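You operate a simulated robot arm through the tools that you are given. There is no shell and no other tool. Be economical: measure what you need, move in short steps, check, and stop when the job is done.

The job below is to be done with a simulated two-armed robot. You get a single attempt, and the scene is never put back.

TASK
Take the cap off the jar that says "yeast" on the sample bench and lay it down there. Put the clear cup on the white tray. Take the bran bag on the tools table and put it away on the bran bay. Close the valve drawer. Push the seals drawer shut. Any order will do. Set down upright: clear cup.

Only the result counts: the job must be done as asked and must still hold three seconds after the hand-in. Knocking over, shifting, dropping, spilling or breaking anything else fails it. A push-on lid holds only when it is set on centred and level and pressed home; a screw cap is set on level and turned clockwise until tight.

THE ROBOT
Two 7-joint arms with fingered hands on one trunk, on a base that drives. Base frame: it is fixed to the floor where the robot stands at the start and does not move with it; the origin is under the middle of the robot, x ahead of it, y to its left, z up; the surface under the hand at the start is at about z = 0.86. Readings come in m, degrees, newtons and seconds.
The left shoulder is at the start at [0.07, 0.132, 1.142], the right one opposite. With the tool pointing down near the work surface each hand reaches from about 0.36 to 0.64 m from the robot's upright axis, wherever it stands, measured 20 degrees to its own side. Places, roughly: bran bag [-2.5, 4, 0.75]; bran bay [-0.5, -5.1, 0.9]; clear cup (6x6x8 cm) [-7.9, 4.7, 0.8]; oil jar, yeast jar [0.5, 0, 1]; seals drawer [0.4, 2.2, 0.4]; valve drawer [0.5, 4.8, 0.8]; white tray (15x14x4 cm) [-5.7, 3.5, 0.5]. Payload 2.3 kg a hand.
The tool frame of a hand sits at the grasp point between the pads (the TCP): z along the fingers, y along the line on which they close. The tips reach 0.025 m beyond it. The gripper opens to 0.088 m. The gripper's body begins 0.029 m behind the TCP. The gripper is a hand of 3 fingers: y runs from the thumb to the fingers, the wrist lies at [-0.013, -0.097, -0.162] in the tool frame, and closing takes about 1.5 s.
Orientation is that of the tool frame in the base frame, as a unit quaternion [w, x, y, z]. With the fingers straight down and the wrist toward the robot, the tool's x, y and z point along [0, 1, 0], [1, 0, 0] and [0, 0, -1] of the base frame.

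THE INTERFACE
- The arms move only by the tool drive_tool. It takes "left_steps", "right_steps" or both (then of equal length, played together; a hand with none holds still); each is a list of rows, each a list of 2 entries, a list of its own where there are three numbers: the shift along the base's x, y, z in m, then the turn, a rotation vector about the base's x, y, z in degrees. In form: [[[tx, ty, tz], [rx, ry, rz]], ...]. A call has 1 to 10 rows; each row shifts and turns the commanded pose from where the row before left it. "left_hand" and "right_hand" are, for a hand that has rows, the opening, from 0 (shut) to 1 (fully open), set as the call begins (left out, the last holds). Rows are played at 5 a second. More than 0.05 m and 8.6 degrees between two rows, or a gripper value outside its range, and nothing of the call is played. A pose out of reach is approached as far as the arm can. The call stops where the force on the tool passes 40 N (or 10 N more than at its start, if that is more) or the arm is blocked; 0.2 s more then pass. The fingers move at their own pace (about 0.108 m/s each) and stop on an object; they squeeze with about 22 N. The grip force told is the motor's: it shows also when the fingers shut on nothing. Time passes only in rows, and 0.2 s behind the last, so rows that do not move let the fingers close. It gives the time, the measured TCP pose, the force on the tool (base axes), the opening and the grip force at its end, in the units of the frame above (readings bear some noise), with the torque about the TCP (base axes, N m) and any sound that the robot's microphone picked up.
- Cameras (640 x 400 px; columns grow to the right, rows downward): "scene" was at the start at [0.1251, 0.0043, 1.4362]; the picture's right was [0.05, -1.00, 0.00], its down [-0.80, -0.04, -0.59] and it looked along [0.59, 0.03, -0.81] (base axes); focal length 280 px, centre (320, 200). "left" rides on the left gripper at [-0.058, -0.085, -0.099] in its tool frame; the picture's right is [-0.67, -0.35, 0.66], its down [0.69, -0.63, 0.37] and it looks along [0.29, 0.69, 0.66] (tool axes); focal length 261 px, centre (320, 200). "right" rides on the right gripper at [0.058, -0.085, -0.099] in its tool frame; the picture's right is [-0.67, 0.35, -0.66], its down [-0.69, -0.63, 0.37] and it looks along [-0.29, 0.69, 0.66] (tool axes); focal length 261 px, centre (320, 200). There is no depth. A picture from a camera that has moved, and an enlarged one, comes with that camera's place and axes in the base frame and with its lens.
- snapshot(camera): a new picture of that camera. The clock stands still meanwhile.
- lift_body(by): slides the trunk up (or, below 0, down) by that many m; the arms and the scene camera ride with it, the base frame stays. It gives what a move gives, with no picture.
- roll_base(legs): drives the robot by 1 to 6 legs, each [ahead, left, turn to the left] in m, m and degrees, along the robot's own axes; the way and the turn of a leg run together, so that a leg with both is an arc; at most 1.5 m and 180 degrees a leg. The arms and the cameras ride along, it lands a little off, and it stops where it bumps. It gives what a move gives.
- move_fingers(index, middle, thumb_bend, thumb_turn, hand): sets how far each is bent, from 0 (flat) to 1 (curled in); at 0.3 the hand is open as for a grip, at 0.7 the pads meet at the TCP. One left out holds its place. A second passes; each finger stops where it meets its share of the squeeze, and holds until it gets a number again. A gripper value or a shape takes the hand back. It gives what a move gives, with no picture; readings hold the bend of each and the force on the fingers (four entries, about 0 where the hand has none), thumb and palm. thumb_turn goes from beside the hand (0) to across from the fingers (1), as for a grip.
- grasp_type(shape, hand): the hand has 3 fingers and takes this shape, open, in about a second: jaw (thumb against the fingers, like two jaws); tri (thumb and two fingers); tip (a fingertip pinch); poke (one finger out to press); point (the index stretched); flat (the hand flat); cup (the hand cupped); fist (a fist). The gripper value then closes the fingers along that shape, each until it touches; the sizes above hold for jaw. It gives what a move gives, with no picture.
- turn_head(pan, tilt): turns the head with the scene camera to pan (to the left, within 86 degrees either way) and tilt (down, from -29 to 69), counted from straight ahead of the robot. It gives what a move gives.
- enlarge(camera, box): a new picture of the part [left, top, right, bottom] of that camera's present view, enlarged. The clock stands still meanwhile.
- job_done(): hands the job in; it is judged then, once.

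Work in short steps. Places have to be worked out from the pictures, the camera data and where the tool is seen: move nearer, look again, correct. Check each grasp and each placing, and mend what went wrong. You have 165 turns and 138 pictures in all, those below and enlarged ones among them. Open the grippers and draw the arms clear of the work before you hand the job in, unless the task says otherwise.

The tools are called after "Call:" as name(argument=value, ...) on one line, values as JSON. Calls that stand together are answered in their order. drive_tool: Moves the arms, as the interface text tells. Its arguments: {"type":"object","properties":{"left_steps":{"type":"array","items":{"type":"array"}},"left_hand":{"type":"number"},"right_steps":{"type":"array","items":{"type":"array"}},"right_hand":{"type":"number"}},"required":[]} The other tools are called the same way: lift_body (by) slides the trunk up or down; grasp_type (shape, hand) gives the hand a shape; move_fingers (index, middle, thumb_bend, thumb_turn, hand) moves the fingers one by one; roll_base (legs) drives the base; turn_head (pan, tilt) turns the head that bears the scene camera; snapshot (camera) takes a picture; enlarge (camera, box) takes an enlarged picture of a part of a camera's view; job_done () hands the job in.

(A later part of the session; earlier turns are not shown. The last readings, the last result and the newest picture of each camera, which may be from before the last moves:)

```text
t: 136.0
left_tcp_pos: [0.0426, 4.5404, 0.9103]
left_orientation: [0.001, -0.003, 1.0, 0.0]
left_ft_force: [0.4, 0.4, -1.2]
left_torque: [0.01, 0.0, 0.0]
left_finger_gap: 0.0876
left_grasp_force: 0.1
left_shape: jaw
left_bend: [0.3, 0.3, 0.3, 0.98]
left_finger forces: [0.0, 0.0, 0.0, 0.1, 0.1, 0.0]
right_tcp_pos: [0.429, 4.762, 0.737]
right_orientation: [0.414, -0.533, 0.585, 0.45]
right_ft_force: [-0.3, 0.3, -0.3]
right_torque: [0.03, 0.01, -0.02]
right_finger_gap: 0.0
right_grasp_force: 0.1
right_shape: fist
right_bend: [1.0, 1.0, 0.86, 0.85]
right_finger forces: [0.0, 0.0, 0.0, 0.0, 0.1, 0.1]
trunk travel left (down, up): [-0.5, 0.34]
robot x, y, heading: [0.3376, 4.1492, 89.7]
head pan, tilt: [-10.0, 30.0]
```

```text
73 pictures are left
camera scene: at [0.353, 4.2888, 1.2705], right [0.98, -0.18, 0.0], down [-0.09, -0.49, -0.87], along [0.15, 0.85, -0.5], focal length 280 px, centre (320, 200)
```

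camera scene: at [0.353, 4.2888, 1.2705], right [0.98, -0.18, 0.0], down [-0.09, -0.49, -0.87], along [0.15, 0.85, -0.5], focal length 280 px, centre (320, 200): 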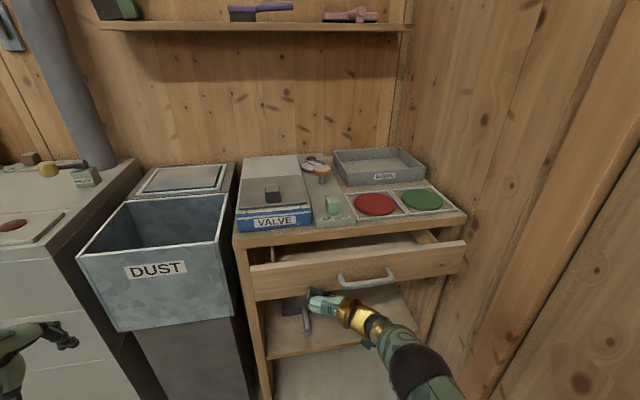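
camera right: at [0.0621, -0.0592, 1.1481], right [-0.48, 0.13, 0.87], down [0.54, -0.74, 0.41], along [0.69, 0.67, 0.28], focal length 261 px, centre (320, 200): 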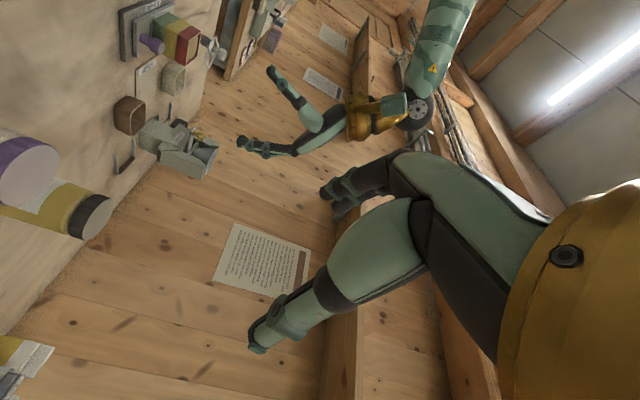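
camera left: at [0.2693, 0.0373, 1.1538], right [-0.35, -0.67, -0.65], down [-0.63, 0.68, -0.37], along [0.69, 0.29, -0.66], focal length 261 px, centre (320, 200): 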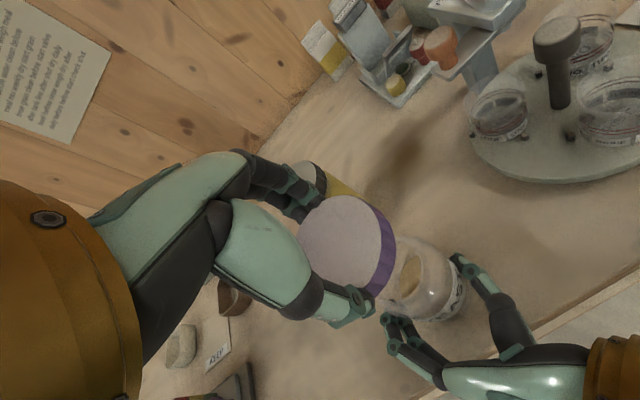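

The drawer moves in. I raise the fist to mid-front (z≈0.755) and keep pushing.

Call:
drive_tool(right_steps=[[[0, -0.015, 0.01], [0, 0, 0]], [[0, 0, 0.01], [0, 0, 0]], [[0, 0.02, 0], [0, 0, 0]], [[0, 0.015, 0], [0, 0, 0]], [[0, 0.015, 0], [0, 0, 0]], [[0, 0.015, 0], [0, 0, 0]], [[0, 0.015, 0], [0, 0, 0]], [[0, 0.015, 0], [0, 0, 0]], [[0, 0, 0], [0, 0, 0]]])

Call:
snapshot(camera="scene")

```text
t: 138.0
left_tcp_pos: [0.0424, 4.5393, 0.9105]
left_orientation: [0.001, -0.003, 1.0, 0.001]
left_ft_force: [0.0, 0.1, -0.5]
left_torque: [0.01, 0.05, -0.02]
left_finger_gap: 0.0876
left_grasp_force: 0.0
left_shape: jaw
left_bend: [0.3, 0.3, 0.3, 0.98]
left_finger forces: [0.0, 0.0, 0.0, 0.0, 0.1, 0.0]
right_tcp_pos: [0.4257, 4.7924, 0.7585]
right_orientation: [0.414, -0.533, 0.584, 0.451]
right_ft_force: [-0.6, -0.3, 0.6]
right_torque: [0.01, -0.02, -0.01]
right_finger_gap: 0.0
right_grasp_force: 0.1
right_shape: fist
right_bend: [1.0, 1.0, 0.86, 0.85]
right_finger forces: [0.0, 0.0, 0.0, 0.0, 0.3, 0.0]
right hand out of reach, approached as far as the arm can: row 5, 6, 7, 8
trunk travel left (down, up): [-0.5, 0.34]
robot x, y, heading: [0.3402, 4.1465, 89.8]
head pan, tilt: [-10.0, 30.0]
```

```text
72 pictures are left
camera scene: at [0.3531, 4.2889, 1.2704], right [0.98, -0.18, 0.0], down [-0.09, -0.49, -0.87], along [0.15, 0.85, -0.5], focal length 280 px, centre (320, 200)
```

scene: 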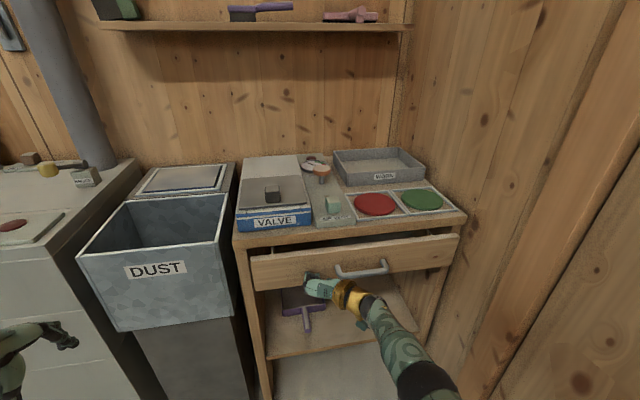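

Nearly there but the arm is at full reach. I draw the fist back 8 cm, roll ahead 0.1 m and push again.

Call:
drive_tool(right_steps=[[[0, -0.04, 0], [0, 0, 0]], [[0, -0.04, 0], [0, 0, 0]], [[0, -0.03, 0], [0, 0, 0]]])

Call:
roll_base(legs=[[0.1, 0, 0]])

Call:
drive_tool(right_steps=[[[0, 0.01, 0], [0, 0, 0]], [[0, 0.01, 0], [0, 0, 0]], [[0, 0.01, 0], [0, 0, 0]], [[0, 0.01, 0], [0, 0, 0]], [[0, 0.01, 0], [0, 0, 0]], [[0, 0.01, 0], [0, 0, 0]], [[0, 0.01, 0], [0, 0, 0]], [[0, 0.01, 0], [0, 0, 0]]])

Call:
snapshot(camera="scene")

```text
t: 138.8
left_tcp_pos: [0.0423, 4.5396, 0.9109]
left_orientation: [0.001, -0.003, 1.0, 0.001]
left_ft_force: [-0.1, -1.0, 0.6]
left_torque: [-0.01, 0.0, 0.01]
left_finger_gap: 0.0879
left_grasp_force: 0.0
left_shape: jaw
left_bend: [0.3, 0.3, 0.3, 0.98]
left_finger forces: [0.0, 0.1, 0.1, 0.0, 0.1, 0.0]
right_tcp_pos: [0.4257, 4.6827, 0.7593]
right_orientation: [0.415, -0.533, 0.584, 0.451]
right_ft_force: [0.2, 0.1, -0.1]
right_torque: [-0.02, -0.01, -0.03]
right_finger_gap: 0.0
right_grasp_force: 0.1
right_shape: fist
right_bend: [1.0, 1.0, 0.86, 0.85]
right_finger forces: [0.1, 0.0, 0.0, 0.0, 0.0, 0.1]
trunk travel left (down, up): [-0.5, 0.34]
robot x, y, heading: [0.337, 4.1482, 89.9]
head pan, tilt: [-10.0, 30.0]
```

```text
t: 140.0
left_tcp_pos: [0.0429, 4.639, 0.9105]
left_orientation: [0.001, -0.003, 1.0, 0.001]
left_ft_force: [0.2, -0.3, -0.4]
left_torque: [0.02, -0.04, 0.03]
left_finger_gap: 0.0878
left_grasp_force: 0.0
left_shape: jaw
left_bend: [0.3, 0.3, 0.3, 0.98]
left_finger forces: [0.0, 0.1, 0.0, 0.1, 0.1, 0.1]
right_tcp_pos: [0.4258, 4.7824, 0.7578]
right_orientation: [0.413, -0.534, 0.584, 0.451]
right_ft_force: [-0.1, 0.3, -1.2]
right_torque: [-0.03, -0.02, -0.01]
right_finger_gap: 0.0
right_grasp_force: 0.0
right_shape: fist
right_bend: [1.0, 1.0, 0.86, 0.85]
right_finger forces: [0.1, 0.1, 0.0, 0.0, 0.0, 0.0]
trunk travel left (down, up): [-0.5, 0.34]
robot x, y, heading: [0.3363, 4.2495, 89.6]
head pan, tilt: [-10.0, 30.0]
```

```text
t: 141.5
left_tcp_pos: [0.0449, 4.6313, 0.9137]
left_orientation: [0.001, -0.002, 1.0, 0.005]
left_ft_force: [-0.3, -0.2, -0.9]
left_torque: [-0.05, -0.01, -0.04]
left_finger_gap: 0.0878
left_grasp_force: 0.0
left_shape: jaw
left_bend: [0.3, 0.3, 0.3, 0.98]
left_finger forces: [0.0, 0.0, 0.1, 0.0, 0.0, 0.0]
right_tcp_pos: [0.4264, 4.8356, 0.7565]
right_orientation: [0.412, -0.537, 0.583, 0.449]
right_ft_force: [1.8, -24.1, 3.1]
right_torque: [0.01, 0.05, 0.38]
right_finger_gap: 0.0808
right_grasp_force: 0.1
right_shape: fist
right_bend: [1.0, 1.0, 0.9, 0.84]
right_finger forces: [0.0, 13.5, 0.0, 0.0, 10.3, 0.0]
trunk travel left (down, up): [-0.5, 0.34]
robot x, y, heading: [0.3378, 4.2465, 89.9]
head pan, tilt: [-10.0, 30.0]
stopped in row 7 (right hand): the force on the tool passed its limit at 46 N (the readings are from after the stop); the commanded pose is now the measured one
```

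```text
71 pictures are left
camera scene: at [0.354, 4.3769, 1.2718], right [0.98, -0.18, 0.0], down [-0.09, -0.48, -0.87], along [0.15, 0.86, -0.49], focal length 280 px, centre (320, 200)
```

scene: 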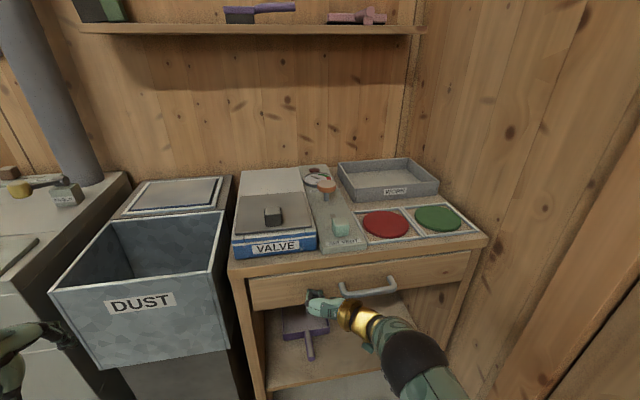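

The drawer reached its stop (46 N). I retract and check it closely.

Call:
drive_tool(right_steps=[[[0, -0.04, 0], [0, 0, 0]], [[0, -0.04, 0], [0, 0, 0]], [[0, -0.04, 0], [0, 0, 0]], [[0, -0.04, 0], [0, 0, 0]], [[0, -0.02, 0], [0, 0, 0]]])

Call:
enlarge(camera="scene", box=[220, 160, 500, 330])

Call:
roll_base(legs=[[-0.2, 0, 0], [0, 0.9, 0]])

Call:
turn_head(pan=86, tilt=25)

Call:
snapshot(camera="scene")

```text
t: 142.7
left_tcp_pos: [0.0439, 4.6391, 0.9101]
left_orientation: [0.0, -0.003, 1.0, 0.0]
left_ft_force: [-0.2, 0.9, -0.3]
left_torque: [-0.04, 0.0, 0.01]
left_finger_gap: 0.0878
left_grasp_force: 0.2
left_shape: jaw
left_bend: [0.3, 0.3, 0.3, 0.98]
left_finger forces: [0.1, 0.0, 0.0, 0.0, 0.0, 0.1]
right_tcp_pos: [0.4264, 4.6608, 0.752]
right_orientation: [0.411, -0.537, 0.585, 0.447]
right_ft_force: [-0.4, -0.8, 0.0]
right_torque: [0.01, -0.02, 0.0]
right_finger_gap: 0.0001
right_grasp_force: 0.0
right_shape: fist
right_bend: [1.0, 1.0, 0.86, 0.85]
right_finger forces: [0.0, 0.1, 0.1, 0.1, 0.0, 0.0]
trunk travel left (down, up): [-0.5, 0.34]
robot x, y, heading: [0.3347, 4.2486, 89.9]
head pan, tilt: [-10.0, 30.0]
```

```text
2.29 times, centred on (360, 245) of scene
camera zoom: at [0.3534, 4.3874, 1.2704], right [0.98, -0.18, 0.0], down [-0.09, -0.49, -0.87], along [0.15, 0.85, -0.5], focal length 639 px, centre (229, 97)
```

zoom: 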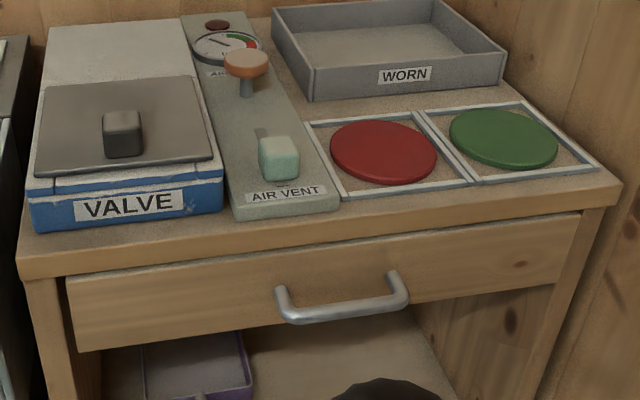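

```text
t: 148.7
left_tcp_pos: [-0.8572, 4.4414, 0.9113]
left_orientation: [0.001, -0.001, 1.0, 0.001]
left_ft_force: [1.3, -0.3, 0.4]
left_torque: [-0.02, 0.0, -0.01]
left_finger_gap: 0.0877
left_grasp_force: 0.0
left_shape: jaw
left_bend: [0.3, 0.3, 0.3, 0.98]
left_finger forces: [0.1, 0.1, 0.0, 0.0, 0.0, 0.0]
right_tcp_pos: [-0.4761, 4.4637, 0.7521]
right_orientation: [0.41, -0.538, 0.586, 0.446]
right_ft_force: [-0.6, -0.4, 0.3]
right_torque: [0.01, -0.01, 0.01]
right_finger_gap: 0.0
right_grasp_force: 0.0
right_shape: fist
right_bend: [1.0, 1.0, 0.86, 0.85]
right_finger forces: [0.1, 0.1, 0.0, 0.1, 0.0, 0.0]
trunk travel left (down, up): [-0.5, 0.34]
robot x, y, heading: [-0.5653, 4.0503, 89.8]
head pan, tilt: [-10.0, 30.0]
```

```text
t: 150.4
left_tcp_pos: [-0.8571, 4.4421, 0.9111]
left_orientation: [0.001, -0.001, 1.0, 0.001]
left_ft_force: [0.1, 0.5, 0.9]
left_torque: [0.03, 0.03, 0.01]
left_finger_gap: 0.0876
left_grasp_force: 0.1
left_shape: jaw
left_bend: [0.3, 0.3, 0.3, 0.98]
left_finger forces: [0.0, 0.0, 0.0, 0.1, 0.0, 0.1]
right_tcp_pos: [-0.4749, 4.4635, 0.7519]
right_orientation: [0.411, -0.537, 0.587, 0.447]
right_ft_force: [0.7, -0.4, 0.2]
right_torque: [0.0, 0.01, -0.01]
right_finger_gap: 0.0
right_grasp_force: 0.1
right_shape: fist
right_bend: [1.0, 1.0, 0.86, 0.85]
right_finger forces: [0.0, 0.0, 0.1, 0.0, 0.0, 0.0]
trunk travel left (down, up): [-0.5, 0.34]
robot x, y, heading: [-0.5655, 4.0495, 89.6]
head pan, tilt: [85.9, 25.0]
```

```text
69 pictures are left
camera scene: at [-0.6566, 4.1078, 1.2784], right [0.08, 1.0, 0.0], down [0.42, -0.03, -0.91], along [-0.9, 0.07, -0.42], focal length 280 px, centre (320, 200)
```

scene: 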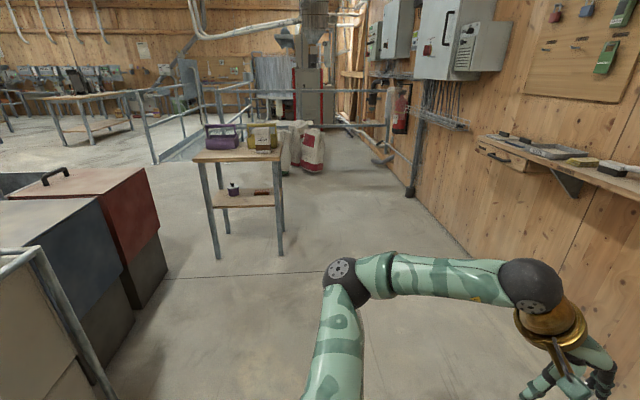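

The valve drawer is shut. The small table ahead-left holds a purple and a yellow item; I zoom in to find the bran bag.

Call:
enlarge(camera="scene", box=[180, 105, 340, 205])

```text
4.00 times, centred on (260, 155) of scene
camera zoom: at [-0.6566, 4.1078, 1.2784], right [0.08, 1.0, 0.0], down [0.42, -0.03, -0.91], along [-0.9, 0.07, -0.42], focal length 1118 px, centre (560, 380)
```

zoom: 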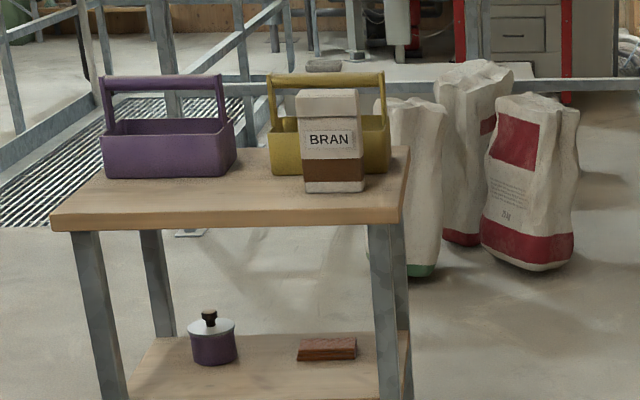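

The bag marked BRAN stands on the near-right corner of that small table. I turn to face it and drive to about x −1.8.

Call:
roll_base(legs=[[0, 0, 90], [1.2, 0, 0]])

Call:
grasp_type(hand="right", shape="jaw")

Call:
turn_head(pan=0, tilt=35)

Call:
snapshot(camera="scene")

```text
t: 160.3
left_tcp_pos: [-2.1621, 3.7763, 0.9102]
left_orientation: [0.001, -0.705, 0.71, 0.002]
left_ft_force: [-1.0, 0.5, 0.0]
left_torque: [-0.02, -0.01, 0.0]
left_finger_gap: 0.088
left_grasp_force: 0.1
left_shape: jaw
left_bend: [0.3, 0.3, 0.3, 0.98]
left_finger forces: [0.1, 0.1, 0.1, 0.0, 0.0, 0.1]
right_tcp_pos: [-2.1803, 4.1595, 0.7513]
right_orientation: [0.022, 0.794, -0.039, -0.606]
right_ft_force: [0.6, 0.6, -0.8]
right_torque: [0.03, 0.03, 0.03]
right_finger_gap: 0.0
right_grasp_force: 0.1
right_shape: fist
right_bend: [1.0, 1.0, 0.86, 0.85]
right_finger forces: [0.0, 0.0, 0.0, 0.0, 0.0, 0.1]
trunk travel left (down, up): [-0.5, 0.34]
robot x, y, heading: [-1.768, 4.0631, 179.1]
head pan, tilt: [85.9, 25.0]
```

```text
t: 161.2
left_tcp_pos: [-2.1627, 3.7767, 0.9106]
left_orientation: [0.0, -0.705, 0.71, 0.001]
left_ft_force: [-0.1, -0.1, -0.8]
left_torque: [-0.01, 0.01, -0.01]
left_finger_gap: 0.0878
left_grasp_force: 0.0
left_shape: jaw
left_bend: [0.3, 0.3, 0.3, 0.98]
left_finger forces: [0.0, 0.0, 0.0, 0.1, 0.1, 0.0]
right_tcp_pos: [-2.1797, 4.1594, 0.7526]
right_orientation: [0.023, 0.794, -0.038, -0.606]
right_ft_force: [-0.2, -1.0, 0.9]
right_torque: [-0.03, 0.03, 0.01]
right_finger_gap: 0.0876
right_grasp_force: 0.2
right_shape: jaw
right_bend: [0.3, 0.3, 0.3, 0.97]
right_finger forces: [0.0, 0.0, 0.0, 0.0, 0.0, 0.0]
trunk travel left (down, up): [-0.5, 0.34]
robot x, y, heading: [-1.7685, 4.0633, 179.5]
head pan, tilt: [85.9, 25.0]
```

```text
t: 162.8
left_tcp_pos: [-2.1617, 3.7756, 0.9111]
left_orientation: [0.0, -0.705, 0.71, 0.002]
left_ft_force: [-0.1, -0.1, -0.4]
left_torque: [0.01, 0.0, 0.01]
left_finger_gap: 0.0877
left_grasp_force: 0.0
left_shape: jaw
left_bend: [0.3, 0.3, 0.3, 0.98]
left_finger forces: [0.0, 0.0, 0.1, 0.2, 0.0, 0.0]
right_tcp_pos: [-2.1787, 4.1582, 0.7516]
right_orientation: [0.021, 0.794, -0.039, -0.606]
right_ft_force: [-0.7, -0.7, -0.3]
right_torque: [0.01, 0.02, -0.02]
right_finger_gap: 0.0875
right_grasp_force: 0.1
right_shape: jaw
right_bend: [0.3, 0.3, 0.3, 0.97]
right_finger forces: [0.0, 0.1, 0.0, 0.0, 0.0, 0.0]
trunk travel left (down, up): [-0.5, 0.34]
robot x, y, heading: [-1.766, 4.0652, 179.0]
head pan, tilt: [0.0, 35.0]
```

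```text
67 pictures are left
camera scene: at [-1.9037, 4.0668, 1.2627], right [0.01, 1.0, 0.0], down [0.57, -0.01, -0.82], along [-0.82, 0.01, -0.57], focal length 280 px, centre (320, 200)
```

scene: 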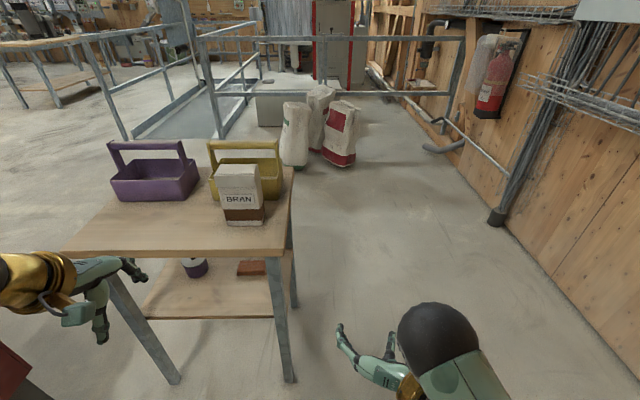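

Bag label is at about [−2.464, 3.876, 0.875]. I zoom to judge the bag's width and depth.

Call:
enlarge(camera="scene", box=[190, 130, 310, 240])

Call:
snapshot(camera="left")

```text
3.64 times, centred on (250, 185) of scene
camera zoom: at [-1.9037, 4.0668, 1.2627], right [0.01, 1.0, 0.0], down [0.57, -0.01, -0.82], along [-0.82, 0.01, -0.57], focal length 1017 px, centre (574, 254)
```

zoom: 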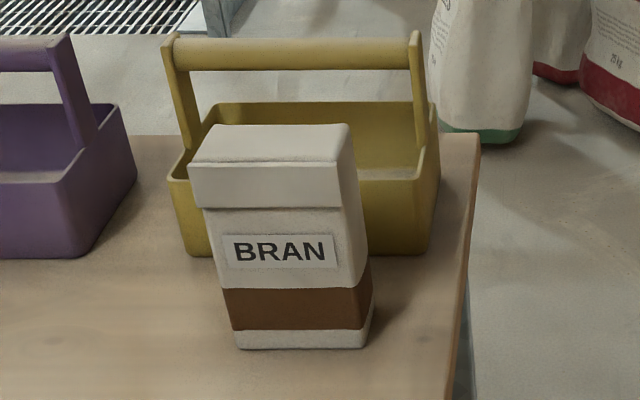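

```text
65 pictures are left
camera left: at [-2.0753, 3.8337, 1.011], right [0.35, 0.67, -0.65], down [0.62, -0.69, -0.37], along [-0.7, -0.28, -0.66], focal length 261 px, centre (320, 200)
```

left: 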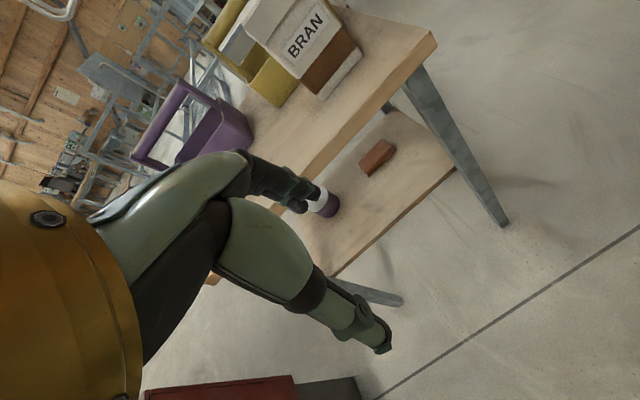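

The bag is about 95 mm wide (y), 55–60 mm deep (x), top at z≈0.93; I'll grasp it across its depth from above with the left hand. First raise the trunk 0.12 m, draw the right hand back, and roll ahead 0.2 m.

Call:
lift_body(by=0.12)

Call:
drive_tool(right_steps=[[[0.02, 0.02, 0.03], [0, 0, 0]], [[0.02, 0.02, 0.03], [0, 0, 0]], [[0.01, 0.02, 0.03], [0, 0, 0]]])

Call:
roll_base(legs=[[0.2, 0, 1]])

Call:
snapshot(camera="left")

Call:
snapshot(camera="scene")

```text
t: 164.3
left_tcp_pos: [-2.162, 3.7764, 1.0307]
left_orientation: [0.001, -0.704, 0.71, 0.001]
left_ft_force: [-0.2, 0.0, 0.6]
left_torque: [0.03, -0.01, 0.01]
left_finger_gap: 0.0878
left_grasp_force: 0.1
left_shape: jaw
left_bend: [0.3, 0.3, 0.3, 0.98]
left_finger forces: [0.0, 0.1, 0.0, 0.1, 0.0, 0.1]
right_tcp_pos: [-2.1805, 4.1593, 0.8724]
right_orientation: [0.023, 0.795, -0.039, -0.605]
right_ft_force: [0.6, 0.7, 0.0]
right_torque: [0.01, 0.02, -0.01]
right_finger_gap: 0.0875
right_grasp_force: 0.2
right_shape: jaw
right_bend: [0.3, 0.3, 0.3, 0.97]
right_finger forces: [0.0, 0.1, 0.0, 0.0, 0.0, 0.1]
trunk travel left (down, up): [-0.62, 0.22]
robot x, y, heading: [-1.7676, 4.0621, 179.3]
head pan, tilt: [0.0, 35.0]
```

```text
t: 165.1
left_tcp_pos: [-2.1619, 3.7773, 1.0311]
left_orientation: [0.0, -0.705, 0.71, 0.001]
left_ft_force: [0.2, 0.2, -0.2]
left_torque: [-0.01, 0.03, -0.01]
left_finger_gap: 0.0879
left_grasp_force: 0.2
left_shape: jaw
left_bend: [0.3, 0.3, 0.3, 0.98]
left_finger forces: [0.0, 0.0, 0.0, 0.0, 0.1, 0.0]
right_tcp_pos: [-2.1463, 4.2258, 0.9551]
right_orientation: [0.022, 0.794, -0.039, -0.606]
right_ft_force: [-0.5, -0.5, -0.8]
right_torque: [0.01, 0.0, 0.0]
right_finger_gap: 0.0877
right_grasp_force: 0.1
right_shape: jaw
right_bend: [0.3, 0.3, 0.3, 0.97]
right_finger forces: [0.1, 0.0, 0.1, 0.0, 0.1, 0.0]
right hand out of reach, approached as far as the arm can: row 2, 3
trunk travel left (down, up): [-0.62, 0.22]
robot x, y, heading: [-1.7671, 4.0641, 179.1]
head pan, tilt: [0.0, 35.0]
```

```text
t: 166.7
left_tcp_pos: [-2.3531, 3.7709, 1.0309]
left_orientation: [0.0, 0.71, -0.704, -0.001]
left_ft_force: [0.1, -0.9, 0.3]
left_torque: [0.0, 0.02, 0.03]
left_finger_gap: 0.0877
left_grasp_force: 0.1
left_shape: jaw
left_bend: [0.3, 0.3, 0.3, 0.98]
left_finger forces: [0.1, 0.0, 0.1, 0.1, 0.1, 0.1]
right_tcp_pos: [-2.3439, 4.221, 0.9544]
right_orientation: [0.028, 0.794, -0.031, -0.606]
right_ft_force: [-0.8, 0.4, 0.5]
right_torque: [-0.02, -0.02, 0.02]
right_finger_gap: 0.0876
right_grasp_force: 0.1
right_shape: jaw
right_bend: [0.3, 0.3, 0.3, 0.97]
right_finger forces: [0.1, 0.1, 0.0, 0.0, 0.0, 0.1]
trunk travel left (down, up): [-0.62, 0.22]
robot x, y, heading: [-1.9606, 4.0662, -180.0]
head pan, tilt: [0.0, 35.0]
```

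```text
64 pictures are left
camera left: at [-2.2668, 3.8298, 1.1314], right [0.34, 0.67, -0.65], down [0.64, -0.68, -0.37], along [-0.69, -0.29, -0.66], focal length 261 px, centre (320, 200)
```

left: 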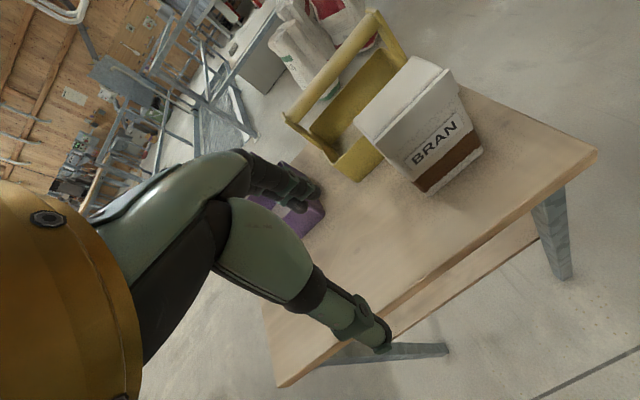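

```text
63 pictures are left
camera scene: at [-2.099, 4.0659, 1.3828], right [0.0, 1.0, 0.0], down [0.57, 0.0, -0.82], along [-0.82, 0.0, -0.57], focal length 280 px, centre (320, 200)
```

scene: 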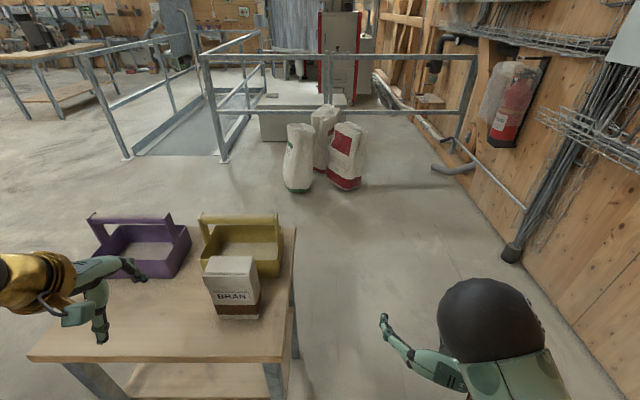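

I enlarge both current views to measure the bag's top corners precisely.

Call:
enlarge(camera="scene", box=[180, 230, 300, 330])

Call:
enlarge(camera="left", box=[330, 40, 500, 200])

```text
4.00 times, centred on (240, 280) of scene
camera zoom: at [-2.099, 4.0659, 1.3828], right [0.0, 1.0, 0.0], down [0.57, 0.0, -0.82], along [-0.82, 0.0, -0.57], focal length 1118 px, centre (640, -120)
```

zoom: 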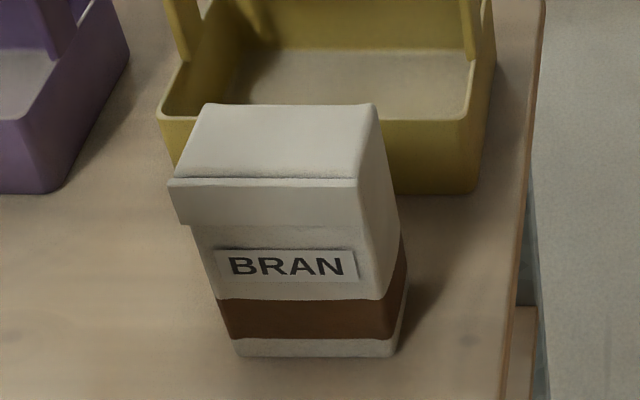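

```text
2.50 times, centred on (415, 120) of left
camera zoom: at [-2.2668, 3.8298, 1.1314], right [0.34, 0.67, -0.65], down [0.64, -0.68, -0.37], along [-0.69, -0.29, -0.66], focal length 652 px, centre (82, 400)
```

zoom: 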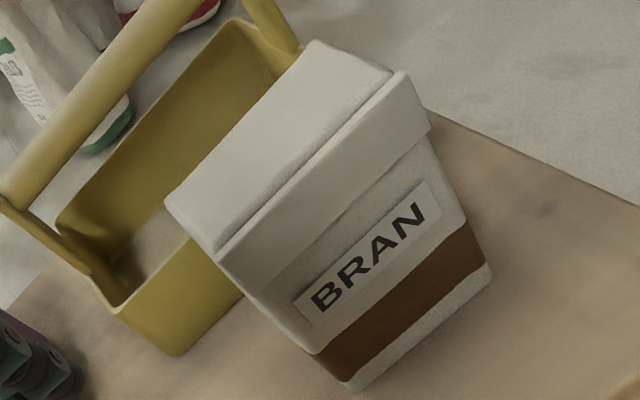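

Bag top: x −2.479…−2.535, y 3.83…3.925, z 0.93; centre [−2.507, 3.878]. I bring the left hand over it.

Call:
drive_tool(left_steps=[[[-0.03, 0.022, 0], [0, 0, 0]], [[-0.031, 0.022, 0], [0, 0, 0]], [[-0.031, 0.021, 0], [0, 0, 0]], [[-0.031, 0.021, 0], [0, 0, 0]], [[-0.031, 0.021, 0], [0, 0, 0]], [[0, 0, 0], [0, 0, 0]]])

Call:
snapshot(camera="left")

Call:
enlarge(camera="scene", box=[140, 180, 340, 330])

```text
t: 168.1
left_tcp_pos: [-2.5074, 3.879, 1.0313]
left_orientation: [0.0, 0.71, -0.704, -0.002]
left_ft_force: [0.5, 0.7, 0.4]
left_torque: [-0.03, -0.01, 0.03]
left_finger_gap: 0.0878
left_grasp_force: 0.1
left_shape: jaw
left_bend: [0.3, 0.3, 0.3, 0.98]
left_finger forces: [0.0, 0.0, 0.0, 0.0, 0.0, 0.0]
right_tcp_pos: [-2.3462, 4.2197, 0.9561]
right_orientation: [0.028, 0.794, -0.032, -0.606]
right_ft_force: [-0.2, 0.0, 0.5]
right_torque: [-0.01, 0.02, 0.04]
right_finger_gap: 0.0875
right_grasp_force: 0.1
right_shape: jaw
right_bend: [0.3, 0.3, 0.3, 0.97]
right_finger forces: [0.1, 0.0, 0.0, 0.0, 0.0, 0.0]
trunk travel left (down, up): [-0.62, 0.22]
robot x, y, heading: [-1.9626, 4.0657, -180.0]
head pan, tilt: [0.0, 35.0]
```

```text
60 pictures are left
camera left: at [-2.4224, 3.9374, 1.131], right [0.34, 0.68, -0.65], down [0.63, -0.68, -0.37], along [-0.69, -0.29, -0.66], focal length 261 px, centre (320, 200)
```

left: 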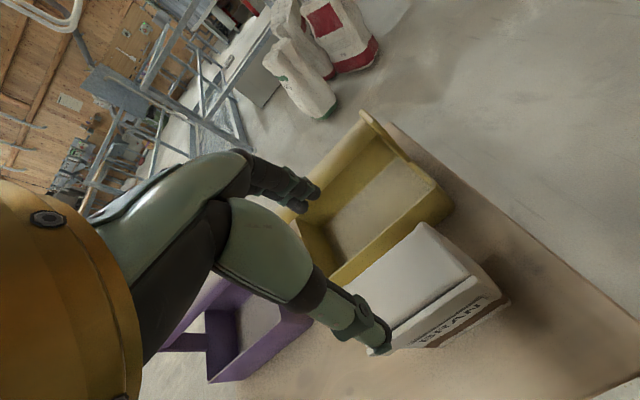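

```text
2.67 times, centred on (240, 255) of scene
camera zoom: at [-2.0997, 4.0653, 1.3827], right [0.0, 1.0, 0.0], down [0.57, 0.0, -0.82], along [-0.82, 0.0, -0.57], focal length 746 px, centre (533, 53)
```

zoom: 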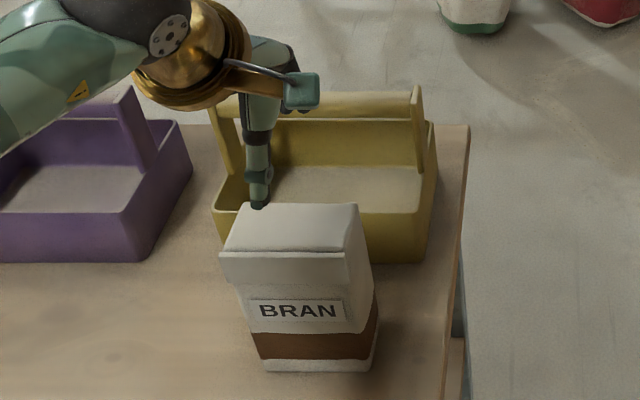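

The thumb is above the front side with ~18 mm margin. I descend to TCP z 0.906.

Call:
drive_tool(left_steps=[[[0, 0, -0.03], [0, 0, 0]], [[0, 0, -0.03], [0, 0, 0]], [[0, 0, -0.025], [0, 0, 0]], [[0, 0, -0.02], [0, 0, 0]], [[0, 0, -0.018], [0, 0, 0]], [[0, 0, 0], [0, 0, 0]]])

Call:
snapshot(camera="left")

```text
t: 169.5
left_tcp_pos: [-2.5055, 3.8778, 0.9106]
left_orientation: [0.002, 0.711, -0.704, -0.004]
left_ft_force: [3.8, -0.3, 13.2]
left_torque: [0.08, -0.04, -0.02]
left_finger_gap: 0.0878
left_grasp_force: 0.0
left_shape: jaw
left_bend: [0.29, 0.3, 0.3, 0.98]
left_finger forces: [4.8, 0.0, 0.0, 0.0, 8.8, 0.0]
right_tcp_pos: [-2.3424, 4.2208, 0.9562]
right_orientation: [0.028, 0.794, -0.031, -0.607]
right_ft_force: [0.7, -0.1, 0.5]
right_torque: [0.03, -0.04, 0.02]
right_finger_gap: 0.0878
right_grasp_force: 0.2
right_shape: jaw
right_bend: [0.3, 0.3, 0.3, 0.97]
right_finger forces: [0.0, 0.0, 0.0, 0.0, 0.1, 0.0]
trunk travel left (down, up): [-0.62, 0.22]
robot x, y, heading: [-1.9623, 4.0603, -179.8]
head pan, tilt: [0.0, 35.0]
```

```text
58 pictures are left
camera left: at [-2.418, 3.9377, 1.0107], right [0.34, 0.67, -0.66], down [0.63, -0.68, -0.37], along [-0.7, -0.29, -0.66], focal length 261 px, centre (320, 200)
```

left: 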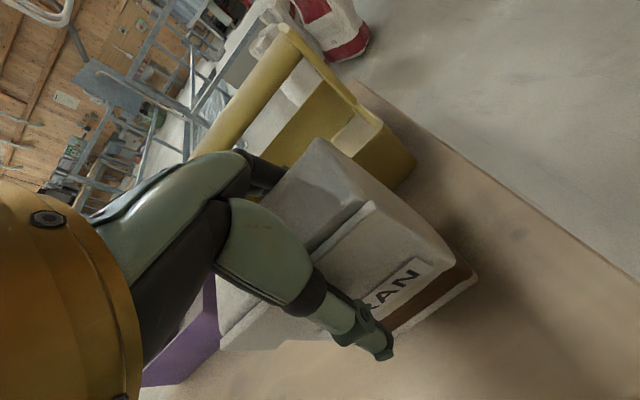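

Contact on thumb and index roots (13 N): the bag is seated in the hand. I ease up 4 mm and close.

Call:
drive_tool(left_steps=[[[0, 0, 0.005], [0, 0, 0]], [[0, 0, 0], [0, 0, 0]]])

Call:
drive_tool(left_steps=[[[0, 0, 0], [0, 0, 0]], [[0, 0, 0], [0, 0, 0]], [[0, 0, 0], [0, 0, 0]], [[0, 0, 0], [0, 0, 0]], [[0, 0, 0], [0, 0, 0]], [[0, 0, 0], [0, 0, 0]], [[0, 0, 0], [0, 0, 0]]], left_hand=0)

Call:
drive_tool(left_steps=[[[0, 0, 0.01], [0, 0, 0]], [[0, 0, 0.02], [0, 0, 0]], [[0, 0, 0.02], [0, 0, 0]], [[0, 0, 0], [0, 0, 0]]])

Call:
enlarge(camera="scene", box=[140, 180, 340, 330])

```text
t: 170.1
left_tcp_pos: [-2.5069, 3.8782, 0.9117]
left_orientation: [-0.001, 0.711, -0.703, 0.0]
left_ft_force: [0.9, 0.5, 2.6]
left_torque: [0.01, -0.02, -0.02]
left_finger_gap: 0.088
left_grasp_force: 0.1
left_shape: jaw
left_bend: [0.29, 0.3, 0.3, 0.97]
left_finger forces: [3.4, 0.1, 0.1, 0.0, 4.7, 0.0]
right_tcp_pos: [-2.3442, 4.2201, 0.9545]
right_orientation: [0.028, 0.794, -0.031, -0.606]
right_ft_force: [-0.2, -0.4, -0.4]
right_torque: [0.0, 0.01, 0.0]
right_finger_gap: 0.0877
right_grasp_force: 0.0
right_shape: jaw
right_bend: [0.3, 0.3, 0.3, 0.97]
right_finger forces: [0.1, 0.1, 0.0, 0.0, 0.0, 0.0]
trunk travel left (down, up): [-0.62, 0.22]
robot x, y, heading: [-1.9623, 4.0632, -180.0]
head pan, tilt: [0.0, 35.0]
```

```text
t: 171.7
left_tcp_pos: [-2.5079, 3.8786, 0.9134]
left_orientation: [0.0, 0.711, -0.704, -0.001]
left_ft_force: [-2.2, 0.2, 3.2]
left_torque: [-0.1, 0.42, -0.05]
left_finger_gap: 0.0486
left_grasp_force: 21.3
left_shape: jaw
left_bend: [0.74, 0.47, 0.62, 0.99]
left_finger forces: [13.5, 15.9, 0.0, 0.0, 27.3, 0.1]
right_tcp_pos: [-2.3459, 4.22, 0.9554]
right_orientation: [0.027, 0.795, -0.031, -0.606]
right_ft_force: [-0.5, 0.1, -1.1]
right_torque: [-0.02, -0.02, 0.0]
right_finger_gap: 0.0878
right_grasp_force: 0.1
right_shape: jaw
right_bend: [0.3, 0.3, 0.3, 0.97]
right_finger forces: [0.1, 0.0, 0.0, 0.0, 0.1, 0.1]
trunk travel left (down, up): [-0.62, 0.22]
robot x, y, heading: [-1.9648, 4.066, -180.5]
head pan, tilt: [0.0, 35.0]
```

```text
t: 172.7
left_tcp_pos: [-2.5063, 3.8778, 0.9624]
left_orientation: [-0.001, 0.711, -0.703, 0.0]
left_ft_force: [-0.5, -0.2, -2.5]
left_torque: [0.01, 0.01, 0.01]
left_finger_gap: 0.0475
left_grasp_force: 22.0
left_shape: jaw
left_bend: [0.74, 0.48, 0.62, 0.99]
left_finger forces: [11.3, 14.5, 0.0, 0.0, 26.5, 0.0]
right_tcp_pos: [-2.3471, 4.2181, 0.9539]
right_orientation: [0.028, 0.795, -0.031, -0.606]
right_ft_force: [0.7, 0.4, -0.1]
right_torque: [0.01, -0.03, 0.01]
right_finger_gap: 0.0878
right_grasp_force: 0.0
right_shape: jaw
right_bend: [0.3, 0.3, 0.3, 0.97]
right_finger forces: [0.0, 0.2, 0.0, 0.0, 0.0, 0.1]
trunk travel left (down, up): [-0.62, 0.22]
robot x, y, heading: [-1.9628, 4.0637, -179.7]
head pan, tilt: [0.0, 35.0]
```

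```text
2.67 times, centred on (240, 255) of scene
camera zoom: at [-2.1012, 4.0657, 1.3825], right [0.0, 1.0, 0.0], down [0.57, 0.0, -0.82], along [-0.82, 0.0, -0.57], focal length 746 px, centre (533, 53)
```

zoom: 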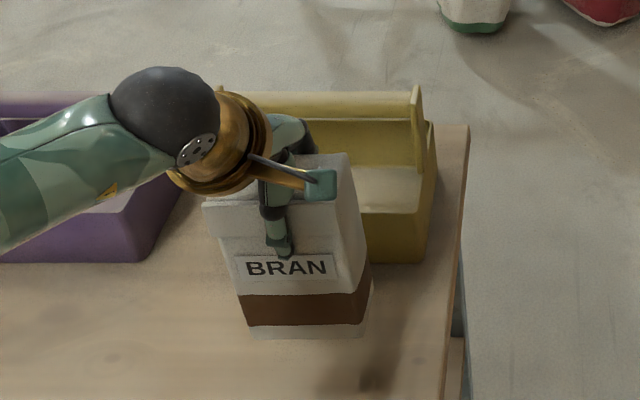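

The bag is held (about 2.5 N weight) and clear. I raise it 8 cm more, then back away from the table.

Call:
drive_tool(left_steps=[[[0, 0, 0.03], [0, 0, 0]], [[0, 0, 0.03], [0, 0, 0]], [[0, 0, 0.02], [0, 0, 0]], [[0.03, 0, 0], [0, 0, 0]], [[0.03, 0, 0], [0, 0, 0]], [[0.03, 0, 0], [0, 0, 0]], [[0, 0, 0], [0, 0, 0]]])

Call:
roll_base(legs=[[-0.8, 0, 0], [-0.8, 0, 0], [0, 0, 90]])

Call:
turn_head(pan=0, tilt=20)

Call:
snapshot(camera="scene")

```text
t: 174.3
left_tcp_pos: [-2.4183, 3.877, 1.0424]
left_orientation: [-0.001, 0.711, -0.704, -0.002]
left_ft_force: [0.1, -0.3, -2.1]
left_torque: [-0.01, -0.01, 0.0]
left_finger_gap: 0.0476
left_grasp_force: 22.0
left_shape: jaw
left_bend: [0.74, 0.49, 0.62, 0.99]
left_finger forces: [11.3, 14.4, 0.1, 0.0, 26.0, 0.0]
right_tcp_pos: [-2.3459, 4.2192, 0.9547]
right_orientation: [0.028, 0.795, -0.031, -0.605]
right_ft_force: [-0.6, 0.2, 0.0]
right_torque: [-0.01, 0.01, 0.0]
right_finger_gap: 0.0877
right_grasp_force: 0.1
right_shape: jaw
right_bend: [0.3, 0.3, 0.3, 0.97]
right_finger forces: [0.0, 0.0, 0.1, 0.1, 0.0, 0.0]
trunk travel left (down, up): [-0.62, 0.22]
robot x, y, heading: [-1.9643, 4.0625, -179.8]
head pan, tilt: [0.0, 35.0]
```

```text
t: 186.2
left_tcp_pos: [-0.182, 3.6084, 1.0439]
left_orientation: [0.0, 1.0, 0.0, -0.001]
left_ft_force: [-0.3, -0.2, -2.5]
left_torque: [0.01, 0.0, -0.02]
left_finger_gap: 0.0469
left_grasp_force: 22.3
left_shape: jaw
left_bend: [0.74, 0.49, 0.62, 0.99]
left_finger forces: [10.7, 14.0, 0.0, 0.0, 24.8, 0.0]
right_tcp_pos: [-0.5222, 3.6831, 0.9539]
right_orientation: [0.445, 0.587, 0.537, -0.412]
right_ft_force: [0.0, 0.6, -0.3]
right_torque: [-0.01, 0.0, 0.03]
right_finger_gap: 0.0879
right_grasp_force: 0.0
right_shape: jaw
right_bend: [0.3, 0.3, 0.3, 0.97]
right_finger forces: [0.0, 0.0, 0.1, 0.1, 0.1, 0.1]
trunk travel left (down, up): [-0.62, 0.22]
robot x, y, heading: [-0.3623, 4.0659, -90.7]
head pan, tilt: [0.0, 35.0]
```

```text
t: 187.0
left_tcp_pos: [-0.1811, 3.6087, 1.0423]
left_orientation: [0.0, 1.0, -0.001, -0.002]
left_ft_force: [-0.2, 0.0, -1.9]
left_torque: [-0.05, -0.01, 0.03]
left_finger_gap: 0.0473
left_grasp_force: 22.6
left_shape: jaw
left_bend: [0.74, 0.49, 0.62, 0.99]
left_finger forces: [10.6, 14.1, 0.1, 0.0, 25.0, 0.1]
right_tcp_pos: [-0.523, 3.6842, 0.9555]
right_orientation: [0.446, 0.587, 0.537, -0.411]
right_ft_force: [0.4, -1.0, 0.3]
right_torque: [0.02, 0.02, -0.02]
right_finger_gap: 0.0876
right_grasp_force: 0.0
right_shape: jaw
right_bend: [0.3, 0.3, 0.3, 0.97]
right_finger forces: [0.0, 0.1, 0.0, 0.0, 0.0, 0.1]
trunk travel left (down, up): [-0.62, 0.22]
robot x, y, heading: [-0.363, 4.0647, -90.7]
head pan, tilt: [0.0, 20.0]
```

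```text
56 pictures are left
camera scene: at [-0.3636, 3.9222, 1.4064], right [-1.0, 0.01, 0.0], down [0.0, 0.34, -0.94], along [-0.01, -0.94, -0.34], focal length 280 px, centre (320, 200)
```

scene: 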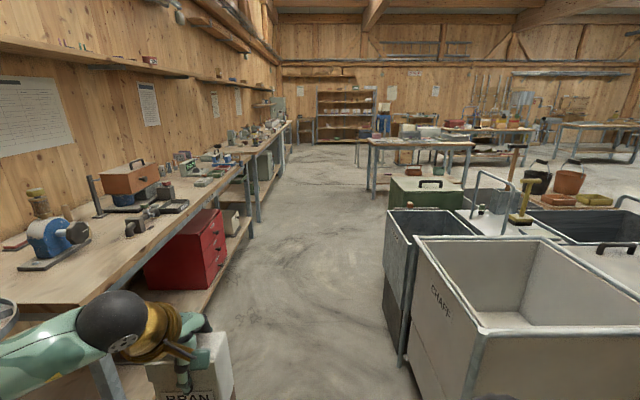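

The corridor is clear and the shelf unit is at the far end. I drive south along x≈−0.37 in four legs.

Call:
roll_base(legs=[[1.4, 0, 0.7], [1.4, 0, 0], [1.4, 0, 0], [1.4, 0, 0]])

Call:
snapshot(camera="scene")

```text
t: 213.8
left_tcp_pos: [-0.1992, -2.0171, 1.0436]
left_orientation: [0.001, 1.0, 0.002, -0.001]
left_ft_force: [0.6, -0.3, -1.7]
left_torque: [-0.01, -0.03, 0.01]
left_finger_gap: 0.0471
left_grasp_force: 21.8
left_shape: jaw
left_bend: [0.74, 0.49, 0.62, 0.99]
left_finger forces: [10.7, 14.0, 0.0, 0.0, 24.9, 0.0]
right_tcp_pos: [-0.5398, -1.9435, 0.9549]
right_orientation: [0.446, 0.586, 0.538, -0.41]
right_ft_force: [-0.6, -0.3, 0.4]
right_torque: [0.02, -0.02, 0.0]
right_finger_gap: 0.0876
right_grasp_force: 0.1
right_shape: jaw
right_bend: [0.3, 0.3, 0.3, 0.97]
right_finger forces: [0.1, 0.1, 0.1, 0.0, 0.0, 0.0]
trunk travel left (down, up): [-0.62, 0.22]
robot x, y, heading: [-0.3861, -1.5573, -90.2]
head pan, tilt: [0.0, 20.0]
```

```text
55 pictures are left
camera scene: at [-0.3825, -1.7045, 1.4065], right [-1.0, 0.0, 0.0], down [0.0, 0.34, -0.94], along [0.0, -0.94, -0.34], focal length 280 px, centre (320, 200)
```

scene: 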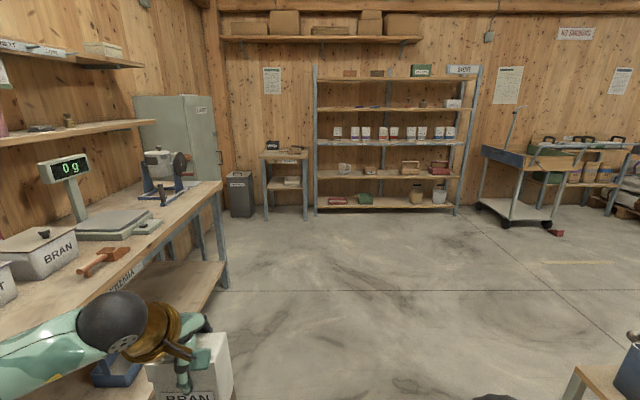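

The shelf unit ahead has a row of labelled items at mid-height. I zoom in to find the bran bay.

Call:
enlarge(camera="scene", box=[300, 55, 490, 215])

```text
2.50 times, centred on (395, 135) of scene
camera zoom: at [-0.3825, -1.7045, 1.4065], right [-1.0, 0.0, 0.0], down [0.0, 0.34, -0.94], along [0.0, -0.94, -0.34], focal length 699 px, centre (132, 362)
```

zoom: 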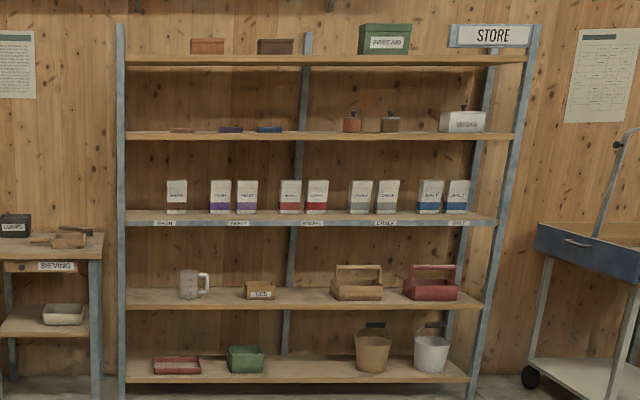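

The BRAN bay is the leftmost label on the mid shelf, with one bag there and free room to its left. I drive nearer.

Call:
roll_base(legs=[[1.4, -0.2, 0], [0.9, -0.08, 0.2]])

Call:
turn_head(pan=0, tilt=25)

Call:
snapshot(camera="scene")

```text
t: 225.3
left_tcp_pos: [-0.4566, -4.3218, 1.0437]
left_orientation: [0.001, 1.0, 0.009, -0.002]
left_ft_force: [-0.3, 0.0, -1.5]
left_torque: [-0.03, -0.02, 0.01]
left_finger_gap: 0.0469
left_grasp_force: 21.5
left_shape: jaw
left_bend: [0.74, 0.49, 0.62, 0.99]
left_finger forces: [10.8, 14.0, 0.0, 0.1, 24.9, 0.0]
right_tcp_pos: [-0.8005, -4.254, 0.9549]
right_orientation: [0.449, 0.582, 0.542, -0.407]
right_ft_force: [-0.3, -0.5, 0.6]
right_torque: [0.0, 0.02, 0.03]
right_finger_gap: 0.0878
right_grasp_force: 0.0
right_shape: jaw
right_bend: [0.3, 0.3, 0.3, 0.97]
right_finger forces: [0.0, 0.0, 0.1, 0.0, 0.0, 0.1]
trunk travel left (down, up): [-0.62, 0.22]
robot x, y, heading: [-0.65, -3.8724, -89.4]
head pan, tilt: [0.0, 20.0]
```

```text
t: 225.9
left_tcp_pos: [-0.4566, -4.3229, 1.0441]
left_orientation: [-0.001, 1.0, 0.009, -0.001]
left_ft_force: [-0.8, 1.1, -1.7]
left_torque: [0.02, -0.05, -0.01]
left_finger_gap: 0.0471
left_grasp_force: 22.1
left_shape: jaw
left_bend: [0.74, 0.49, 0.62, 0.99]
left_finger forces: [10.7, 14.0, 0.1, 0.0, 25.0, 0.1]
right_tcp_pos: [-0.7988, -4.254, 0.9547]
right_orientation: [0.45, 0.582, 0.543, -0.406]
right_ft_force: [0.0, -1.0, 0.3]
right_torque: [-0.02, 0.01, -0.01]
right_finger_gap: 0.0878
right_grasp_force: 0.1
right_shape: jaw
right_bend: [0.3, 0.3, 0.3, 0.97]
right_finger forces: [0.0, 0.0, 0.1, 0.1, 0.0, 0.0]
trunk travel left (down, up): [-0.62, 0.22]
robot x, y, heading: [-0.6479, -3.8768, -89.4]
head pan, tilt: [0.0, 25.0]
```

```text
53 pictures are left
camera scene: at [-0.6451, -4.012, 1.3984], right [-1.0, -0.01, 0.0], down [0.0, 0.42, -0.91], along [0.01, -0.91, -0.42], focal length 280 px, centre (320, 200)
```

scene: 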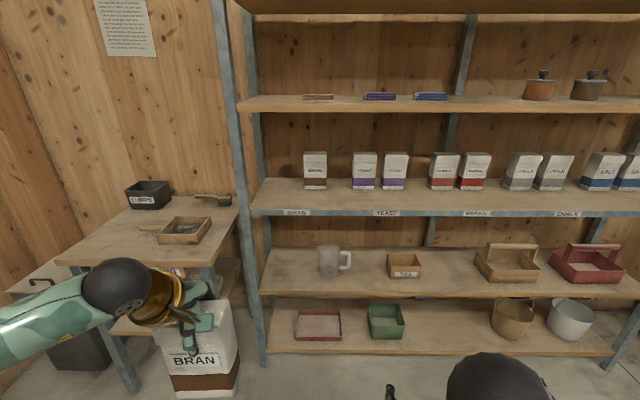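

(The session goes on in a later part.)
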